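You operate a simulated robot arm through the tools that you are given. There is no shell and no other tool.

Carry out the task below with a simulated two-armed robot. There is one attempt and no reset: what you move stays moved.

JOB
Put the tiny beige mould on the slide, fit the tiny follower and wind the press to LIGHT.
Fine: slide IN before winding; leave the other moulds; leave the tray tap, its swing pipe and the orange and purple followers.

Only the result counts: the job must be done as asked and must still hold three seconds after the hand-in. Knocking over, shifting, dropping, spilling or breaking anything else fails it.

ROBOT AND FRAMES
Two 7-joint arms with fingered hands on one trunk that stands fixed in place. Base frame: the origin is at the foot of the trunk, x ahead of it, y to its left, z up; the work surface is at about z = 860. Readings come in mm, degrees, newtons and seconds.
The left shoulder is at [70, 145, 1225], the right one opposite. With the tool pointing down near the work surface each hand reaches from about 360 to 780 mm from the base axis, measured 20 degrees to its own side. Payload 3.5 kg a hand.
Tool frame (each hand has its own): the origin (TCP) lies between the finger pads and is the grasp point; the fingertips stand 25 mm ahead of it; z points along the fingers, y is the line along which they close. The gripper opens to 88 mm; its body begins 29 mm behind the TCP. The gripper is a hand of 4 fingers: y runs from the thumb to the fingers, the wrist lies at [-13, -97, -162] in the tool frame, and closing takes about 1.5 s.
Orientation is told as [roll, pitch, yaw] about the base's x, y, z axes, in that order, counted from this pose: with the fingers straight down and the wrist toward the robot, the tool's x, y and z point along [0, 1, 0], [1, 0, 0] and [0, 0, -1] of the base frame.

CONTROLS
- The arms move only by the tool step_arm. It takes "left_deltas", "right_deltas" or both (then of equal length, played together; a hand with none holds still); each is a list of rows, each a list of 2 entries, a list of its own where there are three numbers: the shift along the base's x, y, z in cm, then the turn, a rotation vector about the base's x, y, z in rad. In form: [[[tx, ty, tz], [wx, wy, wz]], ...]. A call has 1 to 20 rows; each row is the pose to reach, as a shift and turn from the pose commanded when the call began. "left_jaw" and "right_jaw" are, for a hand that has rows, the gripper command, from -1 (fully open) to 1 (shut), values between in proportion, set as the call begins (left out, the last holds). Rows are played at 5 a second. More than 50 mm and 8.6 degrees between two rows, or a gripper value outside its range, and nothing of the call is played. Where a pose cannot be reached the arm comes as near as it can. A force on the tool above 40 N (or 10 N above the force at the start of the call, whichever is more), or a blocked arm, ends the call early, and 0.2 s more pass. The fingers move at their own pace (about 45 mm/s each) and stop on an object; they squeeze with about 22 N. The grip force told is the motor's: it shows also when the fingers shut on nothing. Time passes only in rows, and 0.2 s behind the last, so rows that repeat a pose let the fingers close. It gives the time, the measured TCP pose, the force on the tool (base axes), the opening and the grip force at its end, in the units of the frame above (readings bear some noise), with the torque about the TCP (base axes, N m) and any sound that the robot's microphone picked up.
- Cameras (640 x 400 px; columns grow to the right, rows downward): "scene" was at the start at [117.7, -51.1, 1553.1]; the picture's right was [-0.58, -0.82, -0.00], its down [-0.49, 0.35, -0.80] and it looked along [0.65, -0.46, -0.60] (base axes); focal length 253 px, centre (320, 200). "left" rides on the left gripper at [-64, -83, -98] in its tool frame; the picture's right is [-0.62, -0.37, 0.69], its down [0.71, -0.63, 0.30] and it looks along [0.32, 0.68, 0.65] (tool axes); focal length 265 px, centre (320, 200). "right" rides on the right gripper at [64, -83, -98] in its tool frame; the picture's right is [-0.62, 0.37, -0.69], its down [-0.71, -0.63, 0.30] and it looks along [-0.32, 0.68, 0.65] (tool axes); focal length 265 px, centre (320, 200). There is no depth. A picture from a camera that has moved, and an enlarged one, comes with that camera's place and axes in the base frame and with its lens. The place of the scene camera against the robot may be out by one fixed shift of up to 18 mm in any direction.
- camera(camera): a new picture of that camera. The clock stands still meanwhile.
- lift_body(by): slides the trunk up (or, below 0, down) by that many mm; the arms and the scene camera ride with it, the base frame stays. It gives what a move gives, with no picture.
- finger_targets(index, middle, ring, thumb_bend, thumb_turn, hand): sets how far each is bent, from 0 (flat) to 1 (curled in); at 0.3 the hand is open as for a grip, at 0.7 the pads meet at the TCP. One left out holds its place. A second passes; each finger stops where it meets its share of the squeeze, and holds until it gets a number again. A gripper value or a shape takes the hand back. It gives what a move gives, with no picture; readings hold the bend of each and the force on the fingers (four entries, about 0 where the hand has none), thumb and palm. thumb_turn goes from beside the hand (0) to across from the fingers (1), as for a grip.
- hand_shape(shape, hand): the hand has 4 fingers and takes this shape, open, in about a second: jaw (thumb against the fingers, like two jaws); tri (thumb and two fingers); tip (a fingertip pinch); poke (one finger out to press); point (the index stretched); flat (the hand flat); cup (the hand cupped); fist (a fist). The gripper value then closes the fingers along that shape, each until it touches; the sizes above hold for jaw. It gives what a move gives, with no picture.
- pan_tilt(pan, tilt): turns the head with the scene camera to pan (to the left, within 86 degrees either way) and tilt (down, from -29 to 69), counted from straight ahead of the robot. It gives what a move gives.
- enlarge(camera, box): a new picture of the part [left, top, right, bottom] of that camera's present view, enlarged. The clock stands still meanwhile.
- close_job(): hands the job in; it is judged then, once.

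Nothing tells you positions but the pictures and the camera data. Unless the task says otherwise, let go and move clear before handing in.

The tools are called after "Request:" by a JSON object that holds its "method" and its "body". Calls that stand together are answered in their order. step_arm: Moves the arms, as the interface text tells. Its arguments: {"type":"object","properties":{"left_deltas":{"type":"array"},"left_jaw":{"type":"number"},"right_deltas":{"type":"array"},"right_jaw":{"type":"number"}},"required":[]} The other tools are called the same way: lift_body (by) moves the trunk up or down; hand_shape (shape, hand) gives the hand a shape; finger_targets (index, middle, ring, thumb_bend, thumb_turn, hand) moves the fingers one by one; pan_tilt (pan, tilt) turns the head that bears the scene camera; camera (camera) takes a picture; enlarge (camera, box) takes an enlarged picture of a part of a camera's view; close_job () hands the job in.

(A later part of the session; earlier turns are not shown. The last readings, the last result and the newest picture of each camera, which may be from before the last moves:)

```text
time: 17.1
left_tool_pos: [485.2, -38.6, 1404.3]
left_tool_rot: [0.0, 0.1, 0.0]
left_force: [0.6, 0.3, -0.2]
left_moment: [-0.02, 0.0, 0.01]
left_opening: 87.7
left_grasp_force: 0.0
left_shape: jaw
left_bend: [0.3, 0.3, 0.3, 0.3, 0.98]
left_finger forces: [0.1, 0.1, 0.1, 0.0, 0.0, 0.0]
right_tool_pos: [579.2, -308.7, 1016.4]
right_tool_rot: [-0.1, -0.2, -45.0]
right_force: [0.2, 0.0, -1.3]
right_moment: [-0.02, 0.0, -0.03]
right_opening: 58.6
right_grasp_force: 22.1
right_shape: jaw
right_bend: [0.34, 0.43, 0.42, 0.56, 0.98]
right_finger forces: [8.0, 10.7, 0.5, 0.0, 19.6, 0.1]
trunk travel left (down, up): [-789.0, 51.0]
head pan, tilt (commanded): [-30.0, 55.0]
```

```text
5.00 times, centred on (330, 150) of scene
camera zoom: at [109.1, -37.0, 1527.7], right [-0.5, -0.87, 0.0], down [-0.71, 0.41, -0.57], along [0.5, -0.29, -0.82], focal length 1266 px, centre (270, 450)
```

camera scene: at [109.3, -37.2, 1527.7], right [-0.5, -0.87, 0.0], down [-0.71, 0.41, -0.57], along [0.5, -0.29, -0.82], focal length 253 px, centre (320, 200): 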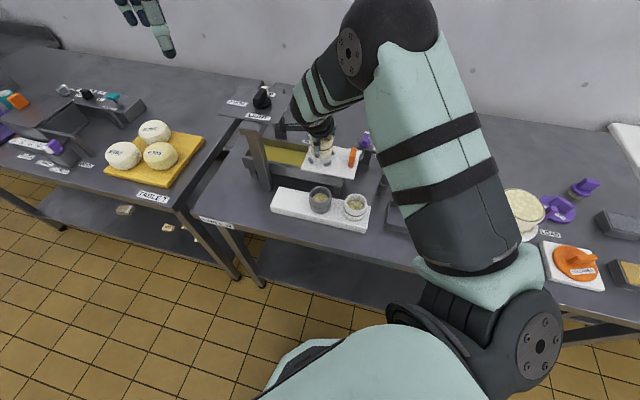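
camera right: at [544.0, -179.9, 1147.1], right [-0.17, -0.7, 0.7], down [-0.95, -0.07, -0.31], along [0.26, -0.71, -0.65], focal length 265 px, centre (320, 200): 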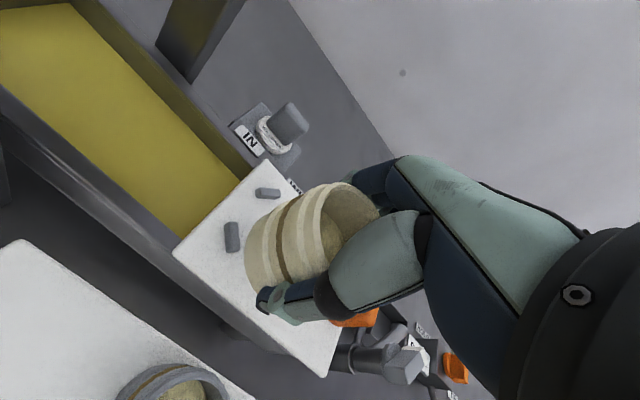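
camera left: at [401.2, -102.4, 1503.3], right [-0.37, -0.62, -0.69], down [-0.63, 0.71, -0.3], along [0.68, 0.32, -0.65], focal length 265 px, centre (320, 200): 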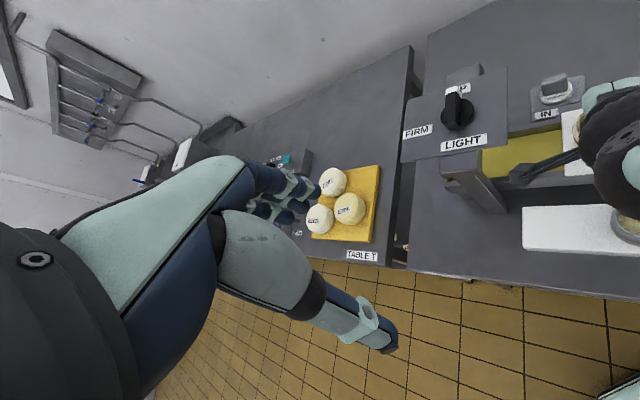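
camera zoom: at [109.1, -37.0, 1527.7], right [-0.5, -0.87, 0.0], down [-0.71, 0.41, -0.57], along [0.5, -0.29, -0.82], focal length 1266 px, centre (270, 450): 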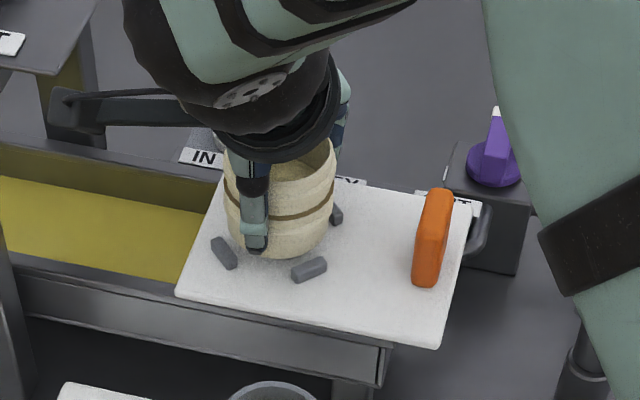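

From the scene camera the mould lines up with the peg centre to about 1 mm. I'll descend slowly between the pegs.

Request:
{"method": "step_arm", "body": {"right_deltas": [[[0, 0, -0.4], [0, 0, 0]], [[0, 0, -0.8], [0, 0, 0]], [[0, 0, -1.2], [0, 0, 0]], [[0, 0, -1.4], [0, 0, 0]]]}}

Request:
{"method": "enlarge", "body": {"camera": "right", "box": [160, 140, 400, 340]}}

Request:
{"method": "enlarge", "body": {"camera": "scene", "box": [270, 110, 390, 190]}}

```text
time: 18.1
left_tool_pos: [483.9, -39.3, 1405.2]
left_tool_rot: [0.0, 0.0, 0.0]
left_force: [0.2, 0.8, -0.2]
left_moment: [-0.02, 0.02, 0.01]
left_opening: 87.8
left_grasp_force: 0.0
left_shape: jaw
left_bend: [0.3, 0.3, 0.3, 0.3, 0.98]
left_finger forces: [0.0, 0.0, 0.0, 0.0, 0.0, 0.1]
right_tool_pos: [579.0, -308.4, 1002.5]
right_tool_rot: [-0.1, -0.4, -45.0]
right_force: [0.1, -0.5, 1.8]
right_moment: [-0.05, -0.03, 0.0]
right_opening: 58.4
right_grasp_force: 21.5
right_shape: jaw
right_bend: [0.33, 0.43, 0.42, 0.56, 0.98]
right_finger forces: [8.3, 10.9, 0.5, 0.1, 19.7, 0.1]
trunk travel left (down, up): [-789.0, 51.0]
head pan, tilt (commanded): [-30.0, 55.0]
```

```text
2.00 times, centred on (280, 240) of right
camera zoom: at [564.9, -203.1, 1101.1], right [-0.18, -0.7, 0.7], down [-0.95, -0.06, -0.31], along [0.26, -0.72, -0.65], focal length 531 px, centre (400, 120)
```

zoom: 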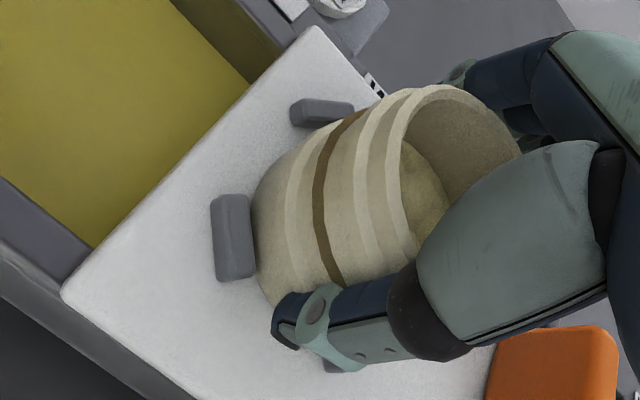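

```text
5.00 times, centred on (330, 150) of scene
camera zoom: at [108.8, -36.6, 1527.8], right [-0.5, -0.87, 0.0], down [-0.71, 0.41, -0.57], along [0.5, -0.29, -0.82], focal length 1266 px, centre (270, 450)
```

zoom: 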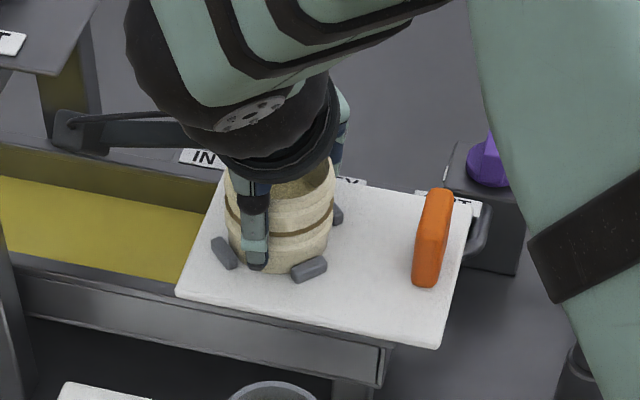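

The base is now between the pegs and there's a first hint of support force. I'll ease down a little more until it clearly seats.

Request:
{"method": "step_arm", "body": {"right_deltas": [[[0, 0, -0.15], [0, 0, 0]], [[0, 0, -0.3], [0, 0, 0]]]}}

Request:
{"method": "enlarge", "body": {"camera": "scene", "box": [270, 110, 390, 190]}}

```text
time: 18.7
left_tool_pos: [483.8, -38.3, 1405.8]
left_tool_rot: [-0.1, 0.0, 0.0]
left_force: [-0.2, 0.5, -0.3]
left_moment: [0.02, 0.02, -0.01]
left_opening: 87.7
left_grasp_force: 0.1
left_shape: jaw
left_bend: [0.3, 0.3, 0.3, 0.3, 0.98]
left_finger forces: [0.1, 0.1, 0.1, 0.0, 0.0, 0.0]
right_tool_pos: [578.8, -309.3, 1001.0]
right_tool_rot: [0.0, -0.5, -45.0]
right_force: [0.6, 0.9, 9.2]
right_moment: [-0.28, -0.08, 0.04]
right_opening: 57.9
right_grasp_force: 22.2
right_shape: jaw
right_bend: [0.33, 0.43, 0.43, 0.57, 0.98]
right_finger forces: [8.4, 11.1, 2.0, 0.1, 21.7, 0.1]
trunk travel left (down, up): [-789.0, 51.0]
head pan, tilt (commanded): [-30.0, 55.0]
```

```text
5.00 times, centred on (330, 150) of scene
camera zoom: at [107.4, -35.8, 1528.0], right [-0.5, -0.87, 0.0], down [-0.71, 0.41, -0.57], along [0.5, -0.29, -0.82], focal length 1266 px, centre (270, 450)
```

zoom: 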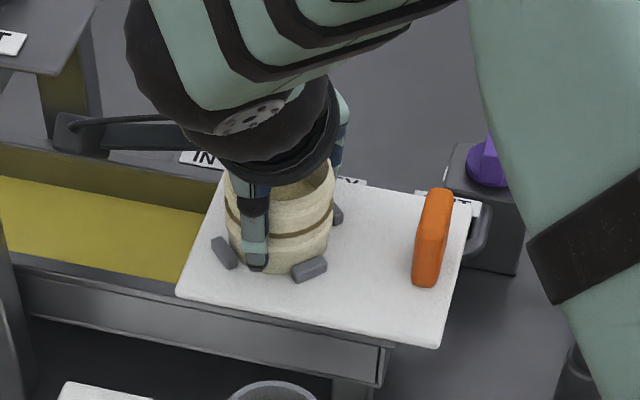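

There are about 9 N of support now. I'll look closely to make sure it is sitting on the slide and not on a peg.

Request:
{"method": "enlarge", "body": {"camera": "right", "box": [220, 160, 340, 300]}}

Request:
{"method": "enlarge", "body": {"camera": "scene", "box": [300, 135, 350, 170]}}

```text
2.86 times, centred on (280, 230) of right
camera zoom: at [564.4, -202.7, 1099.7], right [-0.18, -0.69, 0.7], down [-0.95, -0.06, -0.31], along [0.26, -0.72, -0.65], focal length 758 px, centre (434, 114)
```

zoom: 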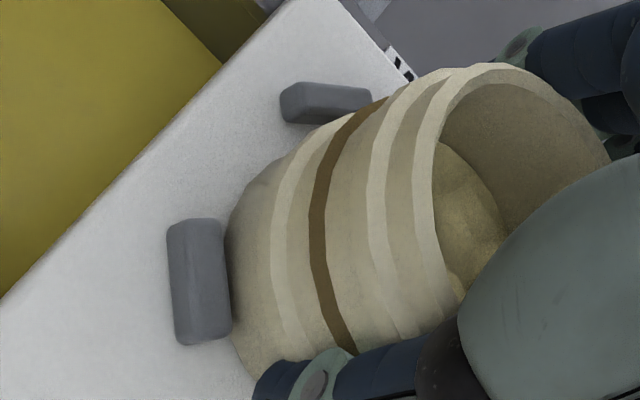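

```text
11.43 times, centred on (325, 152) of scene
camera zoom: at [107.4, -35.8, 1528.0], right [-0.5, -0.87, 0.0], down [-0.71, 0.41, -0.57], along [0.5, -0.29, -0.82], focal length 2893 px, centre (263, 743)
```

zoom: 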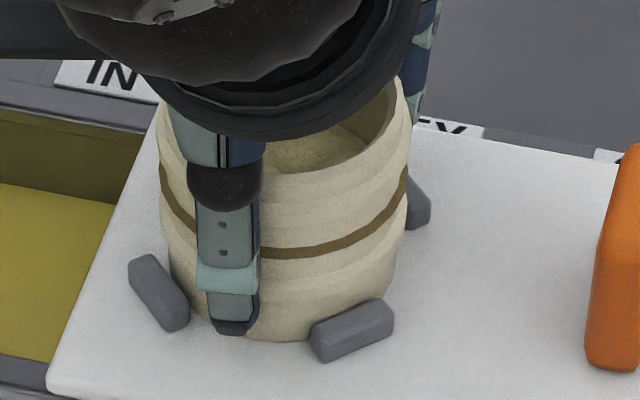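

The mould is seated flat on the slide among the four pegs. I'll open the hand and raise it straight up.

Request:
{"method": "step_arm", "body": {"right_deltas": [[[0, 0, 0.1], [0, 0, 0]], [[0, 0, 0.1], [0, 0, 0]], [[0, 0, 0.1], [0, 0, 0]], [[0, 0, 0.1], [0, 0, 0]], [[0, 0, 0.1], [0, 0, 0]], [[0, 0, 0.1], [0, 0, 0]]], "right_jaw": -1}}

Request:
{"method": "camera", "body": {"camera": "right"}}

Request:
{"method": "enlarge", "body": {"camera": "scene", "box": [270, 110, 390, 190]}}

```text
time: 20.1
left_tool_pos: [485.0, -38.2, 1405.8]
left_tool_rot: [0.0, 0.0, 0.0]
left_force: [0.1, -0.6, -0.5]
left_moment: [0.02, -0.01, 0.0]
left_opening: 87.5
left_grasp_force: 0.0
left_shape: jaw
left_bend: [0.3, 0.3, 0.3, 0.3, 0.98]
left_finger forces: [0.0, 0.0, 0.0, 0.1, 0.1, 0.1]
right_tool_pos: [578.8, -308.8, 1000.4]
right_tool_rot: [-0.2, -0.2, -45.0]
right_force: [-0.2, 0.9, 3.4]
right_moment: [0.05, -0.01, 0.01]
right_opening: 87.9
right_grasp_force: 0.1
right_shape: jaw
right_bend: [0.3, 0.3, 0.3, 0.3, 0.97]
right_finger forces: [1.3, 0.0, 0.1, 0.0, 2.9, 0.1]
trunk travel left (down, up): [-789.0, 51.0]
head pan, tilt (commanded): [-30.0, 55.0]
```

```text
taken
camera right: at [564.3, -203.0, 1098.7], right [-0.18, -0.7, 0.7], down [-0.95, -0.06, -0.31], along [0.26, -0.72, -0.65], focal length 265 px, centre (320, 200)
```

right: 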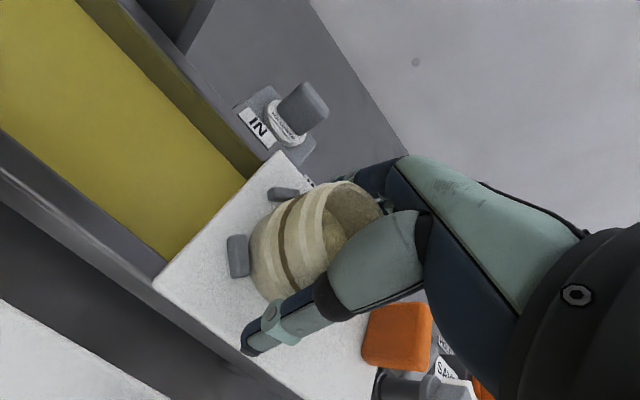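

```text
5.00 times, centred on (330, 150) of scene
camera zoom: at [108.6, -36.3, 1527.8], right [-0.5, -0.87, 0.0], down [-0.71, 0.41, -0.57], along [0.5, -0.29, -0.82], focal length 1266 px, centre (270, 450)
```

zoom: 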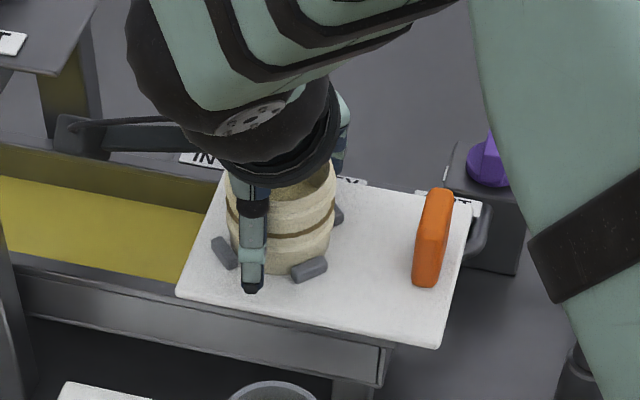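

The hand is open and only lightly resting on the rim. I'll raise it straight up and then check the mould.

Request:
{"method": "step_arm", "body": {"right_deltas": [[[0, 0, 0.5], [0, 0, 0]], [[0, 0, 1.5], [0, 0, 0]], [[0, 0, 3.5], [0, 0, 0]], [[0, 0, 7], [0, 0, 0]], [[0, 0, 10], [0, 0, 0]], [[0, 0, 10], [0, 0, 0]]]}}

Request:
{"method": "camera", "body": {"camera": "right"}}

Request:
{"method": "enlarge", "body": {"camera": "scene", "box": [270, 110, 390, 190]}}

```text
time: 21.5
left_tool_pos: [484.7, -40.0, 1405.4]
left_tool_rot: [-0.1, 0.1, 0.0]
left_force: [0.6, 0.0, -0.2]
left_moment: [0.0, -0.03, 0.03]
left_opening: 87.4
left_grasp_force: 0.1
left_shape: jaw
left_bend: [0.3, 0.3, 0.3, 0.3, 0.98]
left_finger forces: [0.0, 0.0, 0.0, 0.0, 0.0, 0.0]
right_tool_pos: [580.0, -310.4, 1098.6]
right_tool_rot: [-0.1, -0.3, -45.0]
right_force: [-0.6, 0.6, 0.1]
right_moment: [-0.01, 0.04, 0.01]
right_opening: 88.0
right_grasp_force: 0.0
right_shape: jaw
right_bend: [0.3, 0.3, 0.3, 0.3, 0.97]
right_finger forces: [0.0, 0.0, 0.1, 0.0, 0.1, 0.0]
trunk travel left (down, up): [-789.0, 51.0]
head pan, tilt (commanded): [-30.0, 55.0]
```

```text
taken
camera right: at [565.4, -205.2, 1197.8], right [-0.18, -0.7, 0.7], down [-0.95, -0.06, -0.3], along [0.26, -0.72, -0.65], focal length 265 px, centre (320, 200)
```

right: 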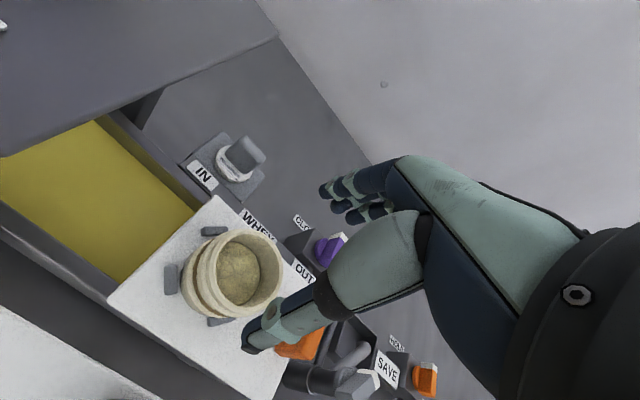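

```text
5.00 times, centred on (330, 150) of scene
camera zoom: at [109.7, -37.1, 1527.7], right [-0.5, -0.87, 0.0], down [-0.71, 0.41, -0.57], along [0.5, -0.29, -0.82], focal length 1266 px, centre (270, 450)
```

zoom: 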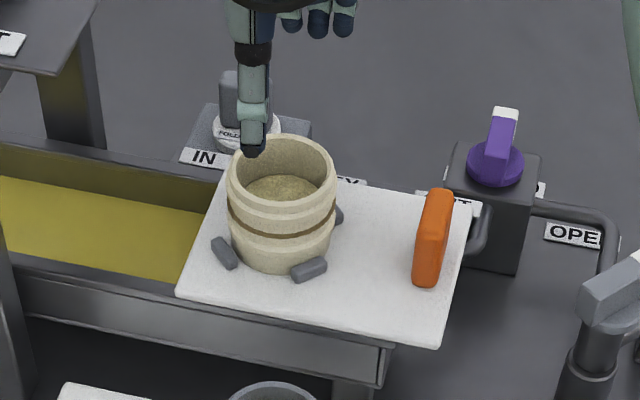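

The mould stands well among the pegs. Next is the follower; I'll zoom in on it from both sides to get its position and grip direction.

Request:
{"method": "enlarge", "body": {"camera": "right", "box": [140, 110, 300, 260]}}

Request:
{"method": "enlarge", "body": {"camera": "left", "box": [480, 40, 640, 160]}}

Request:
{"method": "enlarge", "body": {"camera": "scene", "box": [290, 110, 350, 160]}}

```text
2.67 times, centred on (220, 185) of right
camera zoom: at [565.4, -205.2, 1197.8], right [-0.18, -0.7, 0.7], down [-0.95, -0.06, -0.3], along [0.26, -0.72, -0.65], focal length 708 px, centre (587, 240)
```

zoom: 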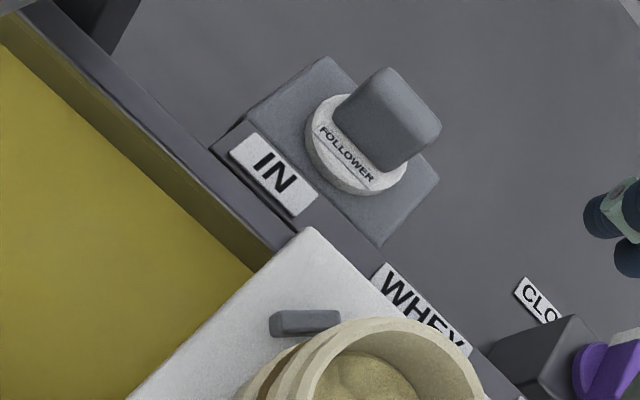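

```text
3.33 times, centred on (560, 100) of left
camera zoom: at [401.7, -102.9, 1503.1], right [-0.37, -0.62, -0.69], down [-0.63, 0.71, -0.3], along [0.68, 0.32, -0.65], focal length 885 px, centre (-480, 533)
```

zoom: 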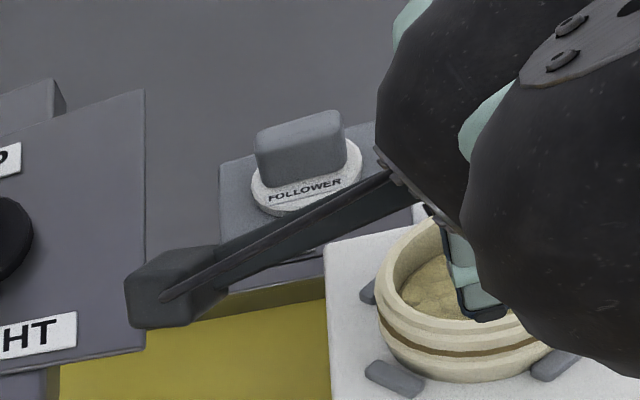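

```text
8.00 times, centred on (320, 135) of scene
camera zoom: at [109.7, -37.1, 1527.7], right [-0.5, -0.87, 0.0], down [-0.71, 0.41, -0.57], along [0.5, -0.29, -0.82], focal length 2025 px, centre (320, 720)
```

zoom: 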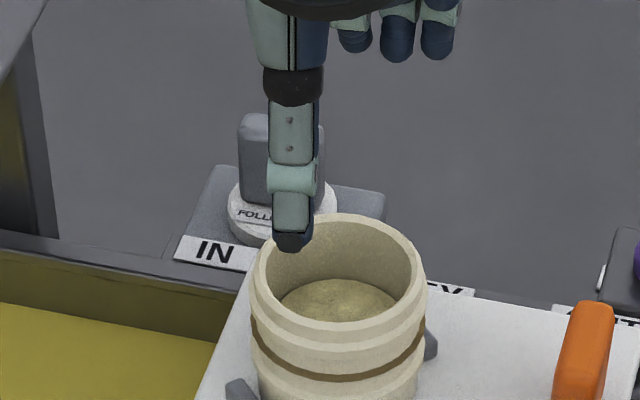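

The follower is near (705,-357) with its grip centred near z≈957; the wrist camera would end up under the press plate if I came in at this yaw. I'll turn the hand to yaw +45°, which keeps wrist and camera clear of the press and also suits the handle and knob.

Request:
{"method": "step_arm", "body": {"right_deltas": [[[0, 0, 0.5], [0, 0, 0.1428]], [[0, 0, 1], [0, 0, 0.2856]], [[0, 0, 1], [0, 0, 0.4284]], [[0, 0, 1], [0, 0, 0.5712]], [[0, 0, 1], [0, 0, 0.714]], [[0, 0, 1], [0, 0, 0.8568]], [[0, 0, 1], [0, 0, 0.9996]], [[0, 0, 1], [0, 0, 1.1424]], [[0, 0, 1], [0, 0, 1.2852]], [[0, 0, 1], [0, 0, 1.428]], [[0, 0, 1], [0, 0, 1.571]], [[0, 0, 1], [0, 0, 1.571]]]}}

Request:
{"method": "camera", "body": {"camera": "right"}}

Request:
{"method": "camera", "body": {"camera": "scene"}}

```text
time: 24.1
left_tool_pos: [484.8, -39.8, 1404.1]
left_tool_rot: [0.0, 0.1, 0.1]
left_force: [0.3, -0.3, -0.4]
left_moment: [0.01, -0.01, -0.04]
left_opening: 87.7
left_grasp_force: 0.0
left_shape: jaw
left_bend: [0.3, 0.3, 0.3, 0.3, 0.98]
left_finger forces: [0.0, 0.1, 0.1, 0.0, 0.0, 0.0]
right_tool_pos: [579.7, -307.0, 1109.9]
right_tool_rot: [-0.2, -0.2, 45.2]
right_force: [-1.7, 0.1, 0.1]
right_moment: [0.0, -0.02, 0.04]
right_opening: 88.4
right_grasp_force: 0.0
right_shape: jaw
right_bend: [0.3, 0.3, 0.3, 0.3, 0.97]
right_finger forces: [0.1, 0.0, 0.0, 0.1, 0.1, 0.0]
trunk travel left (down, up): [-789.0, 51.0]
head pan, tilt (commanded): [-30.0, 55.0]
```

```text
taken
camera right: at [473.8, -321.8, 1208.7], right [0.7, -0.18, 0.7], down [0.06, -0.95, -0.31], along [0.71, 0.26, -0.65], focal length 265 px, centre (320, 200)
```

right: 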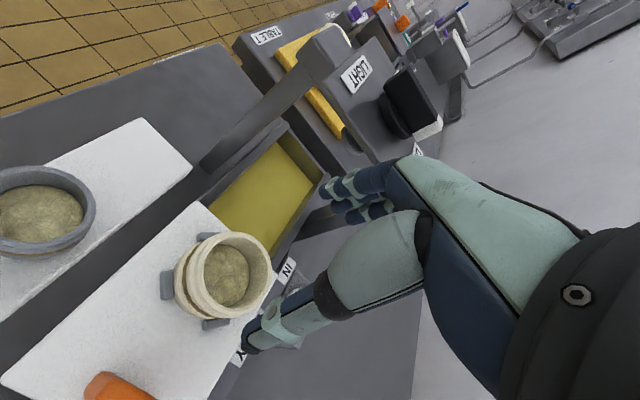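

```text
taken
camera scene: at [109.0, -36.8, 1527.7], right [-0.5, -0.87, 0.0], down [-0.71, 0.41, -0.57], along [0.5, -0.29, -0.82], focal length 253 px, centre (320, 200)
```

scene: 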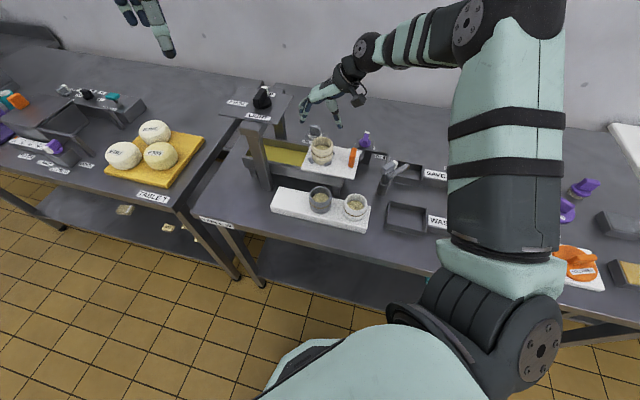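

The hand reaches yaw +45° comfortably. I'll narrow the opening to about 60 mm and move behind the slide, then over the follower, staying clear of the press plate and the rear post.

Request:
{"method": "step_arm", "body": {"right_deltas": [[[2.9, -2.9, -1], [0, 0, 0]], [[5.8, -5.8, -2], [0, 0, 0]], [[8.7, -8.7, -3], [0, 0, 0]], [[8.7, -8.7, -3.5], [0, 0, 0]], [[10.6, -6.8, -4], [0, 0, 0]], [[10.6, -6.8, -4.5], [0, 0, 0]]], "right_jaw": -0.36}}

Request:
{"method": "camera", "body": {"camera": "right"}}

Request:
{"method": "enlarge", "body": {"camera": "scene", "box": [240, 60, 400, 190]}}

Request:
{"method": "enlarge", "body": {"camera": "left", "box": [400, 20, 640, 200]}}

```text
time: 25.5
left_tool_pos: [487.2, -39.4, 1404.9]
left_tool_rot: [0.1, 0.0, 0.0]
left_force: [-0.1, -0.9, 0.3]
left_moment: [0.01, 0.02, 0.01]
left_opening: 87.5
left_grasp_force: 0.0
left_shape: jaw
left_bend: [0.3, 0.3, 0.3, 0.3, 0.98]
left_finger forces: [0.0, 0.1, 0.0, 0.1, 0.0, 0.0]
right_tool_pos: [671.4, -372.1, 1061.8]
right_tool_rot: [0.0, -0.2, 45.1]
right_force: [-0.3, 0.7, 0.3]
right_moment: [0.01, -0.01, 0.03]
right_opening: 60.1
right_grasp_force: 0.0
right_shape: jaw
right_bend: [0.28, 0.38, 0.34, 0.59, 0.99]
right_finger forces: [0.1, 0.0, 0.0, 0.0, 0.0, 0.0]
right hand out of reach, approached as far as the arm can: row 3, 4, 5, 6
trunk travel left (down, up): [-789.0, 51.0]
head pan, tilt (commanded): [-30.0, 55.0]
```

```text
taken
camera right: at [566.2, -385.1, 1160.7], right [0.7, -0.18, 0.69], down [0.06, -0.95, -0.31], along [0.71, 0.26, -0.65], focal length 265 px, centre (320, 200)
```

right: 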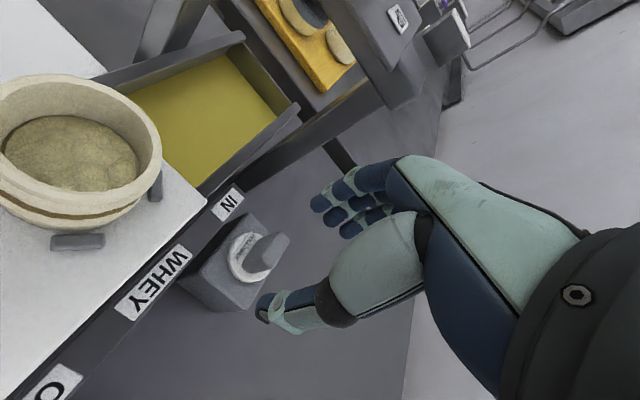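

```text
3.08 times, centred on (320, 125) of scene
camera zoom: at [110.5, -36.6, 1527.6], right [-0.5, -0.87, 0.0], down [-0.71, 0.41, -0.57], along [0.5, -0.29, -0.82], focal length 779 px, centre (320, 431)
```

zoom: 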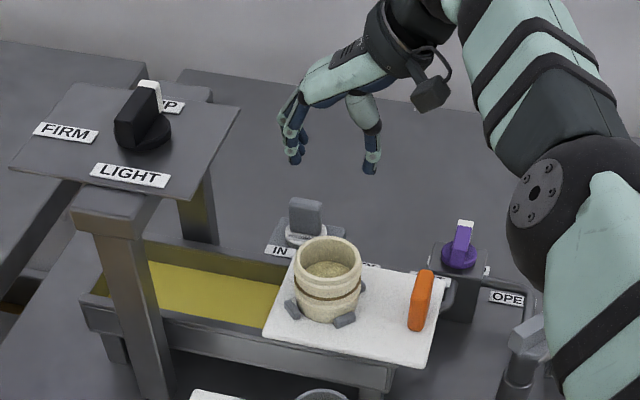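

```text
2.22 times, centred on (520, 110) of left
camera zoom: at [402.5, -102.3, 1502.9], right [-0.37, -0.62, -0.69], down [-0.63, 0.71, -0.3], along [0.68, 0.32, -0.66], focal length 590 px, centre (-124, 400)
```

zoom: 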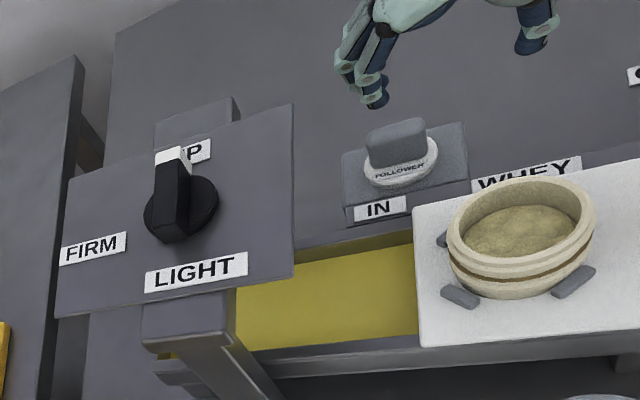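

The follower is just out of reach at this yaw and trunk height. I'll back off and up a little, lower the trunk by 100 mm so the shoulder comes level with the wrist, and then use a slightly tilted hand.

Request:
{"method": "step_arm", "body": {"right_deltas": [[[-1.0, 0, 3], [0, 0, 0]], [[-2.5, 0, 6], [0, 0, 0]], [[-4.1, 0, 9], [0, 0, 0]], [[-4.1, 0, 9], [0, 0, 0]]]}}

Request:
{"method": "enlarge", "body": {"camera": "right", "box": [150, 150, 330, 350]}}

```text
time: 26.5
left_tool_pos: [486.0, -39.5, 1403.7]
left_tool_rot: [0.1, 0.1, 0.0]
left_force: [0.0, 0.0, 0.3]
left_moment: [0.0, -0.02, -0.01]
left_opening: 87.4
left_grasp_force: 0.1
left_shape: jaw
left_bend: [0.3, 0.3, 0.3, 0.3, 0.98]
left_finger forces: [0.2, 0.0, 0.0, 0.0, 0.0, 0.0]
right_tool_pos: [630.6, -371.8, 1152.2]
right_tool_rot: [0.0, -0.1, 45.0]
right_force: [0.0, -0.2, -0.1]
right_moment: [-0.02, 0.01, -0.01]
right_opening: 60.2
right_grasp_force: 0.0
right_shape: jaw
right_bend: [0.28, 0.38, 0.34, 0.59, 0.99]
right_finger forces: [0.0, 0.0, 0.0, 0.0, 0.0, 0.0]
trunk travel left (down, up): [-789.0, 51.0]
head pan, tilt (commanded): [-30.0, 55.0]
```

```text
2.00 times, centred on (240, 250) of right
camera zoom: at [525.7, -385.1, 1251.2], right [0.7, -0.18, 0.69], down [0.06, -0.95, -0.31], along [0.72, 0.26, -0.65], focal length 531 px, centre (480, 100)
```

zoom: 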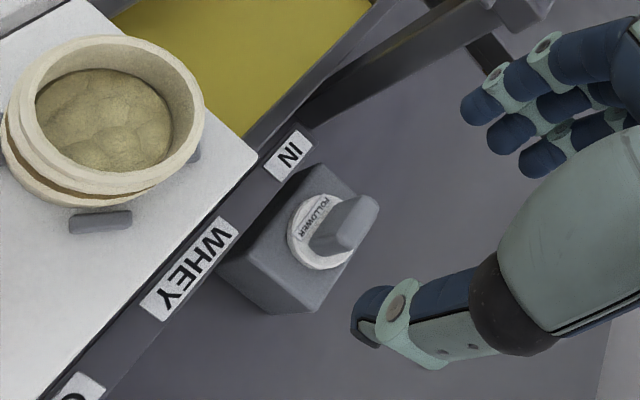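

The trunk still needs lowering, but first I'll take a tighter look at the follower's grip from here.

Request:
{"method": "enlarge", "body": {"camera": "right", "box": [200, 195, 280, 260]}}

Request:
{"method": "enlarge", "body": {"camera": "left", "box": [520, 55, 600, 115]}}

Request:
{"method": "enlarge", "body": {"camera": "scene", "box": [290, 110, 350, 150]}}

```text
6.15 times, centred on (240, 228) of right
camera zoom: at [525.7, -385.1, 1251.2], right [0.7, -0.18, 0.69], down [0.06, -0.95, -0.31], along [0.72, 0.26, -0.65], focal length 1633 px, centre (812, 31)
```

zoom: 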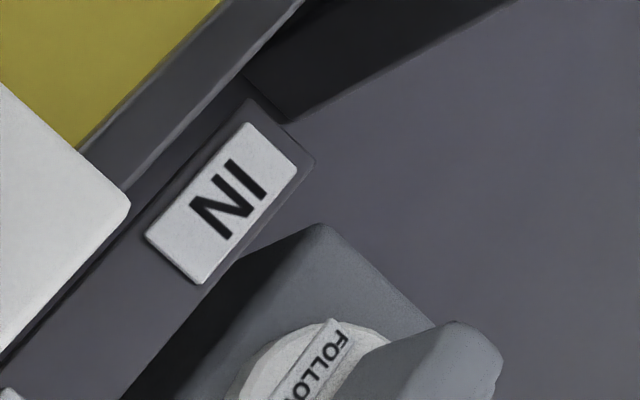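

```text
6.67 times, centred on (560, 85) of left
camera zoom: at [401.8, -103.1, 1503.0], right [-0.37, -0.62, -0.69], down [-0.63, 0.71, -0.3], along [0.68, 0.32, -0.65], focal length 1769 px, centre (-1280, 967)
```

zoom: 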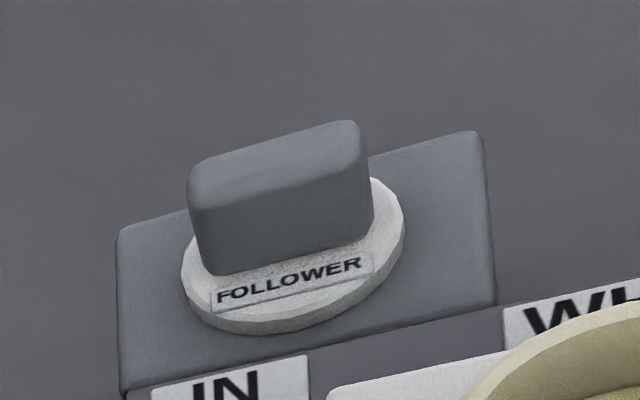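

```text
10.00 times, centred on (320, 130) of scene
camera zoom: at [109.8, -37.4, 1527.6], right [-0.5, -0.87, 0.0], down [-0.71, 0.41, -0.57], along [0.5, -0.29, -0.82], focal length 2531 px, centre (320, 900)
```

zoom: 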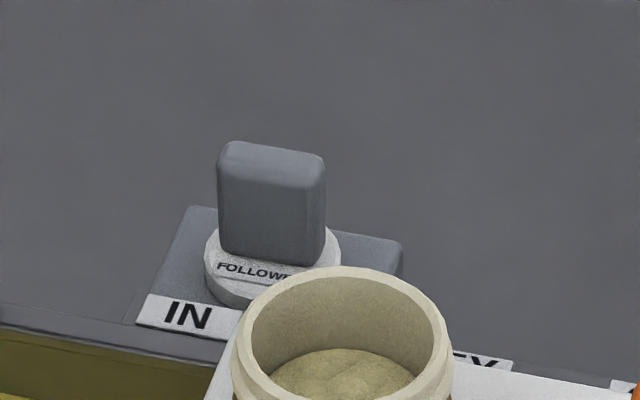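

I'll re-frame the right wrist view so the whole follower is visible.

Request:
{"method": "enlarge", "body": {"camera": "right", "box": [215, 215, 315, 285]}}

```text
5.71 times, centred on (265, 250) of right
camera zoom: at [525.7, -385.1, 1251.2], right [0.7, -0.18, 0.69], down [0.06, -0.95, -0.31], along [0.72, 0.26, -0.65], focal length 1517 px, centre (634, -86)
```

zoom: 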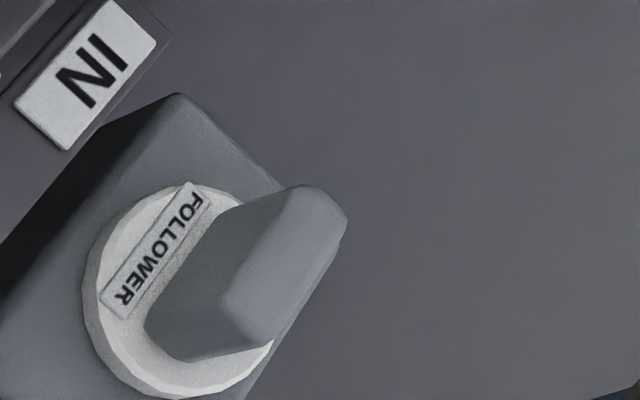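

The follower is centred near (705.5,-361) with its grip from z≈930 to 968, 34 mm long along the slide direction. I'll lower the trunk by 100 mm now.

Request:
{"method": "lift_body", "body": {"by": -100}}

Request:
{"method": "camera", "body": {"camera": "scene"}}

Request:
{"method": "camera", "body": {"camera": "left"}}

```text
time: 27.9
left_tool_pos: [484.7, -39.4, 1306.2]
left_tool_rot: [0.1, 0.0, 0.0]
left_force: [0.7, 0.4, -1.0]
left_moment: [0.05, 0.02, 0.03]
left_opening: 87.6
left_grasp_force: 0.0
left_shape: jaw
left_bend: [0.3, 0.3, 0.3, 0.3, 0.98]
left_finger forces: [0.1, 0.0, 0.0, 0.0, 0.0, 0.0]
right_tool_pos: [630.9, -371.7, 1053.4]
right_tool_rot: [-0.1, -0.4, 44.9]
right_force: [0.0, 0.0, 0.0]
right_moment: [0.01, -0.01, -0.03]
right_opening: 60.2
right_grasp_force: 0.0
right_shape: jaw
right_bend: [0.28, 0.38, 0.34, 0.59, 0.99]
right_finger forces: [0.1, 0.1, 0.0, 0.0, 0.1, 0.1]
trunk travel left (down, up): [-689.0, 151.0]
head pan, tilt (commanded): [-30.0, 55.0]
```

```text
taken
camera scene: at [109.0, -37.0, 1427.7], right [-0.5, -0.87, 0.0], down [-0.71, 0.41, -0.57], along [0.5, -0.29, -0.82], focal length 253 px, centre (320, 200)
```

scene: 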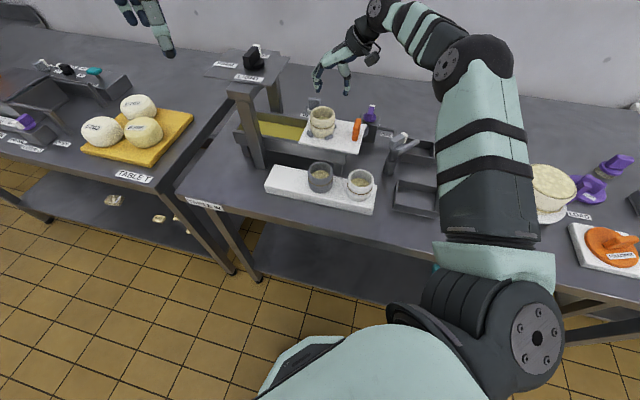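

```text
taken
camera left: at [401.0, -102.7, 1403.3], right [-0.37, -0.62, -0.69], down [-0.63, 0.71, -0.3], along [0.68, 0.32, -0.65], focal length 265 px, centre (320, 200)
```

left: 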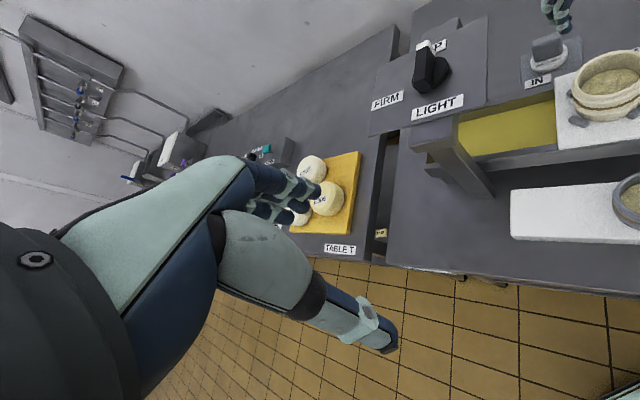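

The trunk is down and all is clear. Now I tilt the right hand about 14° (wrist toward the robot) and move it over the follower, staying below the press plate.

Request:
{"method": "step_arm", "body": {"right_deltas": [[[1.5, -1.5, -1.2], [-0.0864, -0.0864, 0]], [[3.0, -3.0, -2.4], [-0.1728, -0.1728, 0]], [[5.1, -0.9, -3.3], [-0.1728, -0.1728, 0]], [[7.26, 1.24, -3.8], [-0.1728, -0.1728, 0]], [[7.26, 1.24, -3.8], [-0.1728, -0.1728, 0]], [[7.26, 1.24, -3.8], [-0.1728, -0.1728, 0]]], "right_jaw": -0.3}}

Request:
{"method": "camera", "body": {"camera": "right"}}

Request:
{"method": "enlarge", "body": {"camera": "scene", "box": [240, 40, 400, 170]}}

Request:
{"method": "enlarge", "body": {"camera": "left", "box": [400, 0, 640, 150]}}

```text
time: 29.2
left_tool_pos: [484.6, -40.2, 1304.5]
left_tool_rot: [0.0, 0.0, -0.1]
left_force: [-0.2, -0.9, 0.2]
left_moment: [-0.01, 0.0, 0.01]
left_opening: 87.4
left_grasp_force: 0.1
left_shape: jaw
left_bend: [0.3, 0.3, 0.3, 0.3, 0.98]
left_finger forces: [0.0, 0.0, 0.0, 0.1, 0.0, 0.0]
right_tool_pos: [703.2, -361.8, 1016.2]
right_tool_rot: [-14.1, -0.3, 45.2]
right_force: [0.0, -0.1, -0.4]
right_moment: [-0.01, 0.03, 0.02]
right_opening: 57.5
right_grasp_force: 0.0
right_shape: jaw
right_bend: [0.28, 0.39, 0.35, 0.61, 1.0]
right_finger forces: [0.0, 0.1, 0.0, 0.0, 0.1, 0.0]
trunk travel left (down, up): [-689.0, 151.0]
head pan, tilt (commanded): [-30.0, 55.0]
```

```text
taken
camera right: at [583.2, -358.4, 1095.9], right [0.56, -0.05, 0.82], down [0.1, -0.99, -0.12], along [0.82, 0.15, -0.55], focal length 265 px, centre (320, 200)
```

right: 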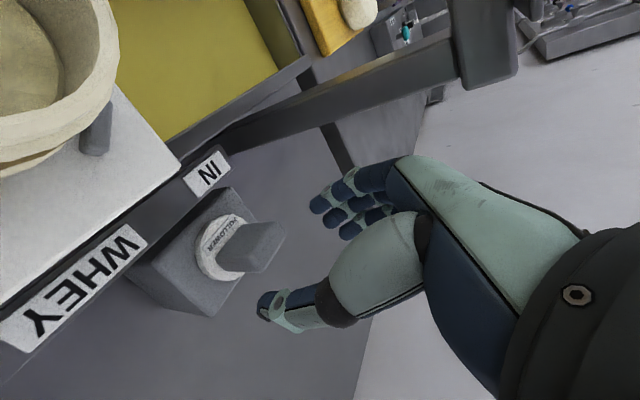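

```text
3.08 times, centred on (320, 105) of scene
camera zoom: at [109.3, -36.9, 1427.7], right [-0.5, -0.87, 0.0], down [-0.71, 0.41, -0.57], along [0.5, -0.29, -0.82], focal length 779 px, centre (320, 492)
```

zoom: 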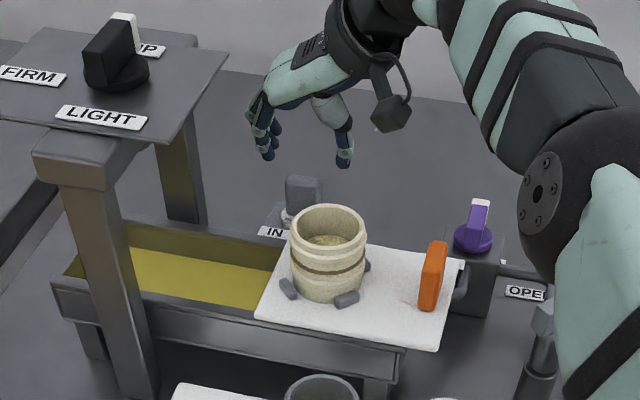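

```text
2.67 times, centred on (520, 75) of left
camera zoom: at [401.2, -102.7, 1403.2], right [-0.37, -0.62, -0.69], down [-0.63, 0.71, -0.3], along [0.68, 0.32, -0.65], focal length 708 px, centre (-213, 533)
```

zoom: 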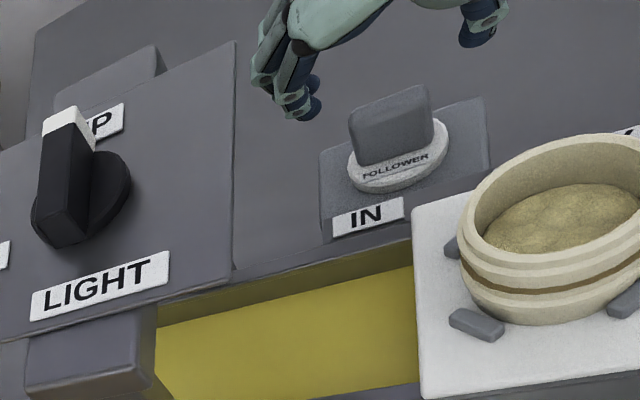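

The hand is well placed above the follower. I'll zoom in on the wrist view to fine-tune before descending.

Request:
{"method": "enlarge", "body": {"camera": "right", "box": [180, 170, 360, 340]}}

Request:
{"method": "enlarge", "body": {"camera": "scene", "box": [285, 60, 345, 120]}}

```text
2.35 times, centred on (270, 255) of right
camera zoom: at [583.2, -358.4, 1095.9], right [0.56, -0.05, 0.82], down [0.1, -0.99, -0.12], along [0.82, 0.15, -0.55], focal length 624 px, centre (438, 71)
```

zoom: 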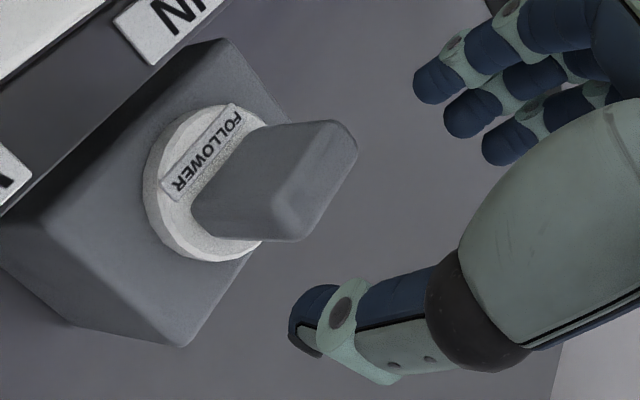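

```text
6.67 times, centred on (315, 90) of scene
camera zoom: at [109.3, -36.9, 1427.7], right [-0.5, -0.87, 0.0], down [-0.71, 0.41, -0.57], along [0.5, -0.29, -0.82], focal length 1688 px, centre (353, 933)
```

zoom: 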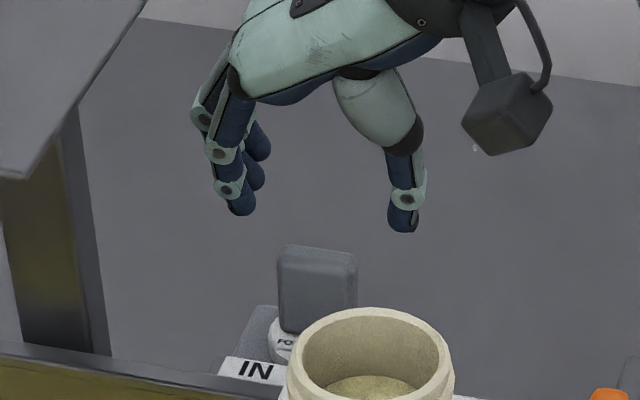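

The fin lines up with the hand to within about 2 mm. I'll descend to grasp height, with the fingertips just above the disc.

Request:
{"method": "step_arm", "body": {"right_deltas": [[[0.08, 0.2, -1.0], [0, 0, 0]], [[0.08, 0.2, -2.2], [0, 0, 0]], [[0.08, 0.2, -3.4], [0, 0, 0]], [[0.08, 0.2, -4.3], [0, 0, 0]], [[0.08, 0.2, -4.7], [0, 0, 0]], [[0.08, 0.2, -4.7], [0, 0, 0]]]}}

Request:
{"method": "enlarge", "body": {"camera": "right", "box": [180, 150, 400, 340]}}

Request:
{"method": "enlarge", "body": {"camera": "scene", "box": [285, 60, 345, 120]}}

```text
time: 30.6
left_tool_pos: [484.2, -40.0, 1306.0]
left_tool_rot: [-0.1, 0.1, -0.1]
left_force: [-0.2, -0.5, 0.2]
left_moment: [-0.01, -0.02, -0.02]
left_opening: 87.5
left_grasp_force: 0.1
left_shape: jaw
left_bend: [0.3, 0.3, 0.3, 0.3, 0.98]
left_finger forces: [0.0, 0.0, 0.0, 0.0, 0.0, 0.0]
right_tool_pos: [704.6, -356.8, 967.7]
right_tool_rot: [-14.1, -0.2, 45.1]
right_force: [0.3, -0.6, -0.6]
right_moment: [0.05, 0.02, -0.01]
right_opening: 57.5
right_grasp_force: 0.1
right_shape: jaw
right_bend: [0.28, 0.39, 0.35, 0.61, 1.0]
right_finger forces: [0.0, 0.0, 0.0, 0.0, 0.0, 0.0]
trunk travel left (down, up): [-689.0, 151.0]
head pan, tilt (commanded): [-30.0, 55.0]
```

```text
2.11 times, centred on (290, 245) of right
camera zoom: at [583.4, -354.6, 1047.4], right [0.56, -0.05, 0.82], down [0.1, -0.99, -0.12], along [0.82, 0.15, -0.55], focal length 559 px, centre (383, 105)
```

zoom: 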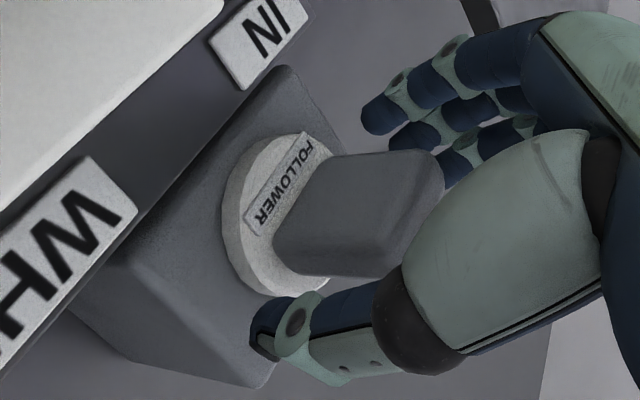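

```text
6.67 times, centred on (315, 90) of scene
camera zoom: at [109.1, -37.0, 1427.7], right [-0.5, -0.87, 0.0], down [-0.71, 0.41, -0.57], along [0.5, -0.29, -0.82], focal length 1688 px, centre (353, 933)
```

zoom: 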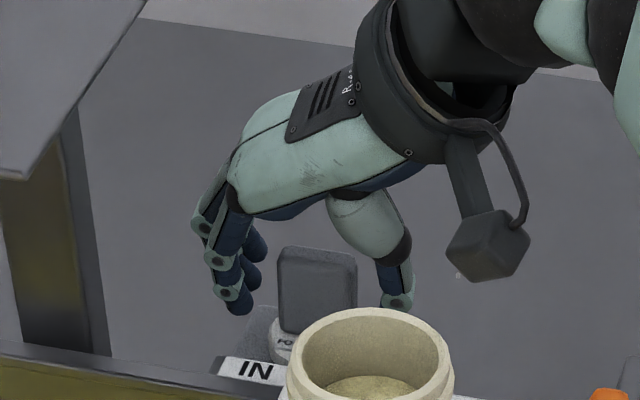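

Fingers straddle the fin's two ends as intended. I'll close the hand on it.

Request:
{"method": "step_arm", "body": {"right_deltas": [[[0, 0, 0], [0, 0, 0]], [[0, 0, 0], [0, 0, 0]], [[0, 0, 0], [0, 0, 0]], [[0, 0, 0], [0, 0, 0]], [[0, 0, 0], [0, 0, 0]], [[0, 0, 0], [0, 0, 0]], [[0, 0, 0], [0, 0, 0]]], "right_jaw": 1}}

Request:
{"method": "enlarge", "body": {"camera": "right", "box": [180, 150, 400, 340]}}

Request:
{"method": "enlarge", "body": {"camera": "scene", "box": [285, 60, 345, 120]}}

```text
time: 32.2
left_tool_pos: [485.7, -39.8, 1305.0]
left_tool_rot: [0.0, 0.0, -0.1]
left_force: [1.6, -0.7, 0.2]
left_moment: [-0.02, 0.0, -0.03]
left_opening: 87.6
left_grasp_force: 0.0
left_shape: jaw
left_bend: [0.3, 0.3, 0.3, 0.3, 0.98]
left_finger forces: [0.0, 0.1, 0.0, 0.1, 0.1, 0.0]
right_tool_pos: [704.1, -356.5, 967.7]
right_tool_rot: [-14.1, -0.2, 45.1]
right_force: [-0.4, 1.0, -0.2]
right_moment: [-0.03, 0.01, -0.02]
right_opening: 30.5
right_grasp_force: 22.4
right_shape: jaw
right_bend: [0.74, 0.52, 0.57, 0.74, 1.0]
right_finger forces: [12.3, 6.2, 0.0, 0.0, 19.1, 0.0]
trunk travel left (down, up): [-689.0, 151.0]
head pan, tilt (commanded): [-30.0, 55.0]
```

```text
2.11 times, centred on (290, 245) of right
camera zoom: at [583.5, -354.6, 1047.5], right [0.56, -0.05, 0.82], down [0.1, -0.99, -0.12], along [0.82, 0.15, -0.55], focal length 559 px, centre (383, 105)
```

zoom: 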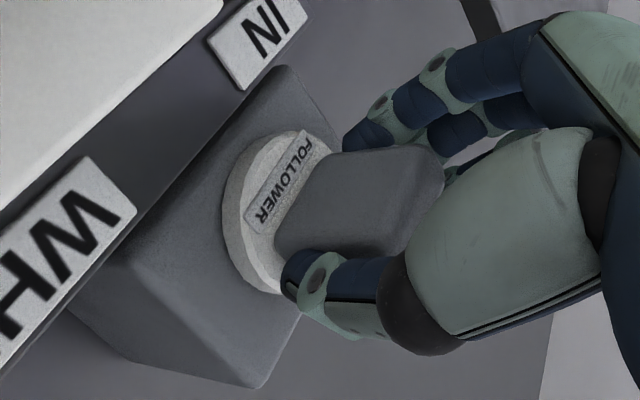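

```text
6.67 times, centred on (315, 90) of scene
camera zoom: at [109.1, -37.0, 1427.7], right [-0.5, -0.87, 0.0], down [-0.71, 0.41, -0.57], along [0.5, -0.29, -0.82], focal length 1688 px, centre (353, 933)
```

zoom: 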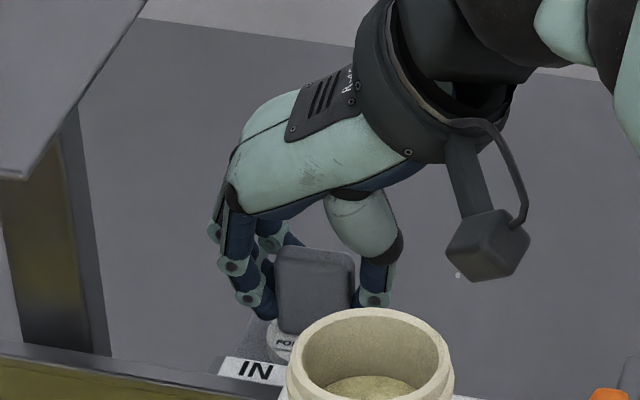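

The fin is held (index, middle and thumb, about 22 N). I'll lift it 20 mm and check that it comes up level.

Request:
{"method": "step_arm", "body": {"right_deltas": [[[0, 0, 0.5], [0, 0, 0]], [[0, 0, 1.2], [0, 0, 0]], [[0, 0, 2.0], [0, 0, 0]], [[0, 0, 2.0], [0, 0, 0]]]}}

Request:
{"method": "enlarge", "body": {"camera": "right", "box": [180, 150, 400, 340]}}

Request:
{"method": "enlarge", "body": {"camera": "scene", "box": [285, 60, 345, 120]}}

Request:
{"method": "enlarge", "body": {"camera": "left", "box": [480, 0, 600, 100]}}

```text
time: 33.2
left_tool_pos: [486.1, -38.7, 1305.8]
left_tool_rot: [-0.1, 0.0, 0.0]
left_force: [0.4, -0.3, -0.3]
left_moment: [0.0, 0.02, 0.01]
left_opening: 87.6
left_grasp_force: 0.1
left_shape: jaw
left_bend: [0.3, 0.3, 0.3, 0.3, 0.98]
left_finger forces: [0.1, 0.0, 0.0, 0.0, 0.0, 0.0]
right_tool_pos: [703.9, -356.8, 987.5]
right_tool_rot: [-14.1, -0.2, 45.2]
right_force: [0.3, 0.3, -1.3]
right_moment: [0.0, 0.0, -0.03]
right_opening: 30.4
right_grasp_force: 22.6
right_shape: jaw
right_bend: [0.74, 0.52, 0.57, 0.74, 1.0]
right_finger forces: [12.3, 6.1, 0.1, 0.0, 19.0, 0.0]
trunk travel left (down, up): [-689.0, 151.0]
head pan, tilt (commanded): [-30.0, 55.0]
```

```text
2.11 times, centred on (290, 245) of right
camera zoom: at [582.9, -355.0, 1066.9], right [0.56, -0.05, 0.82], down [0.1, -0.99, -0.12], along [0.82, 0.15, -0.55], focal length 559 px, centre (383, 105)
```

zoom: 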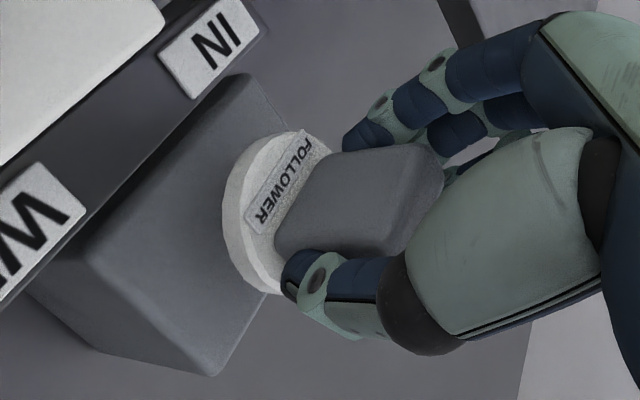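

```text
6.67 times, centred on (315, 90) of scene
camera zoom: at [109.3, -37.1, 1427.7], right [-0.5, -0.87, 0.0], down [-0.71, 0.41, -0.57], along [0.5, -0.29, -0.82], focal length 1688 px, centre (353, 933)
```

zoom: 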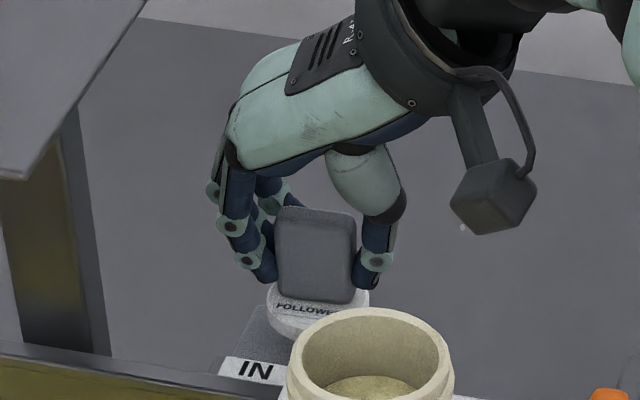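

```text
4.00 times, centred on (540, 50) of left
camera zoom: at [401.3, -102.9, 1403.2], right [-0.37, -0.62, -0.69], down [-0.63, 0.71, -0.3], along [0.68, 0.32, -0.65], focal length 1062 px, centre (-560, 800)
```

zoom: 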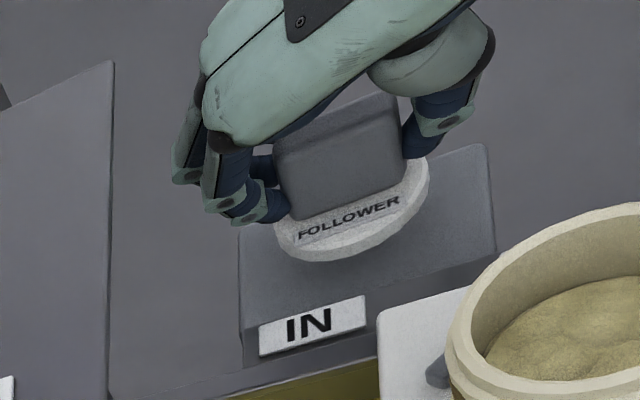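

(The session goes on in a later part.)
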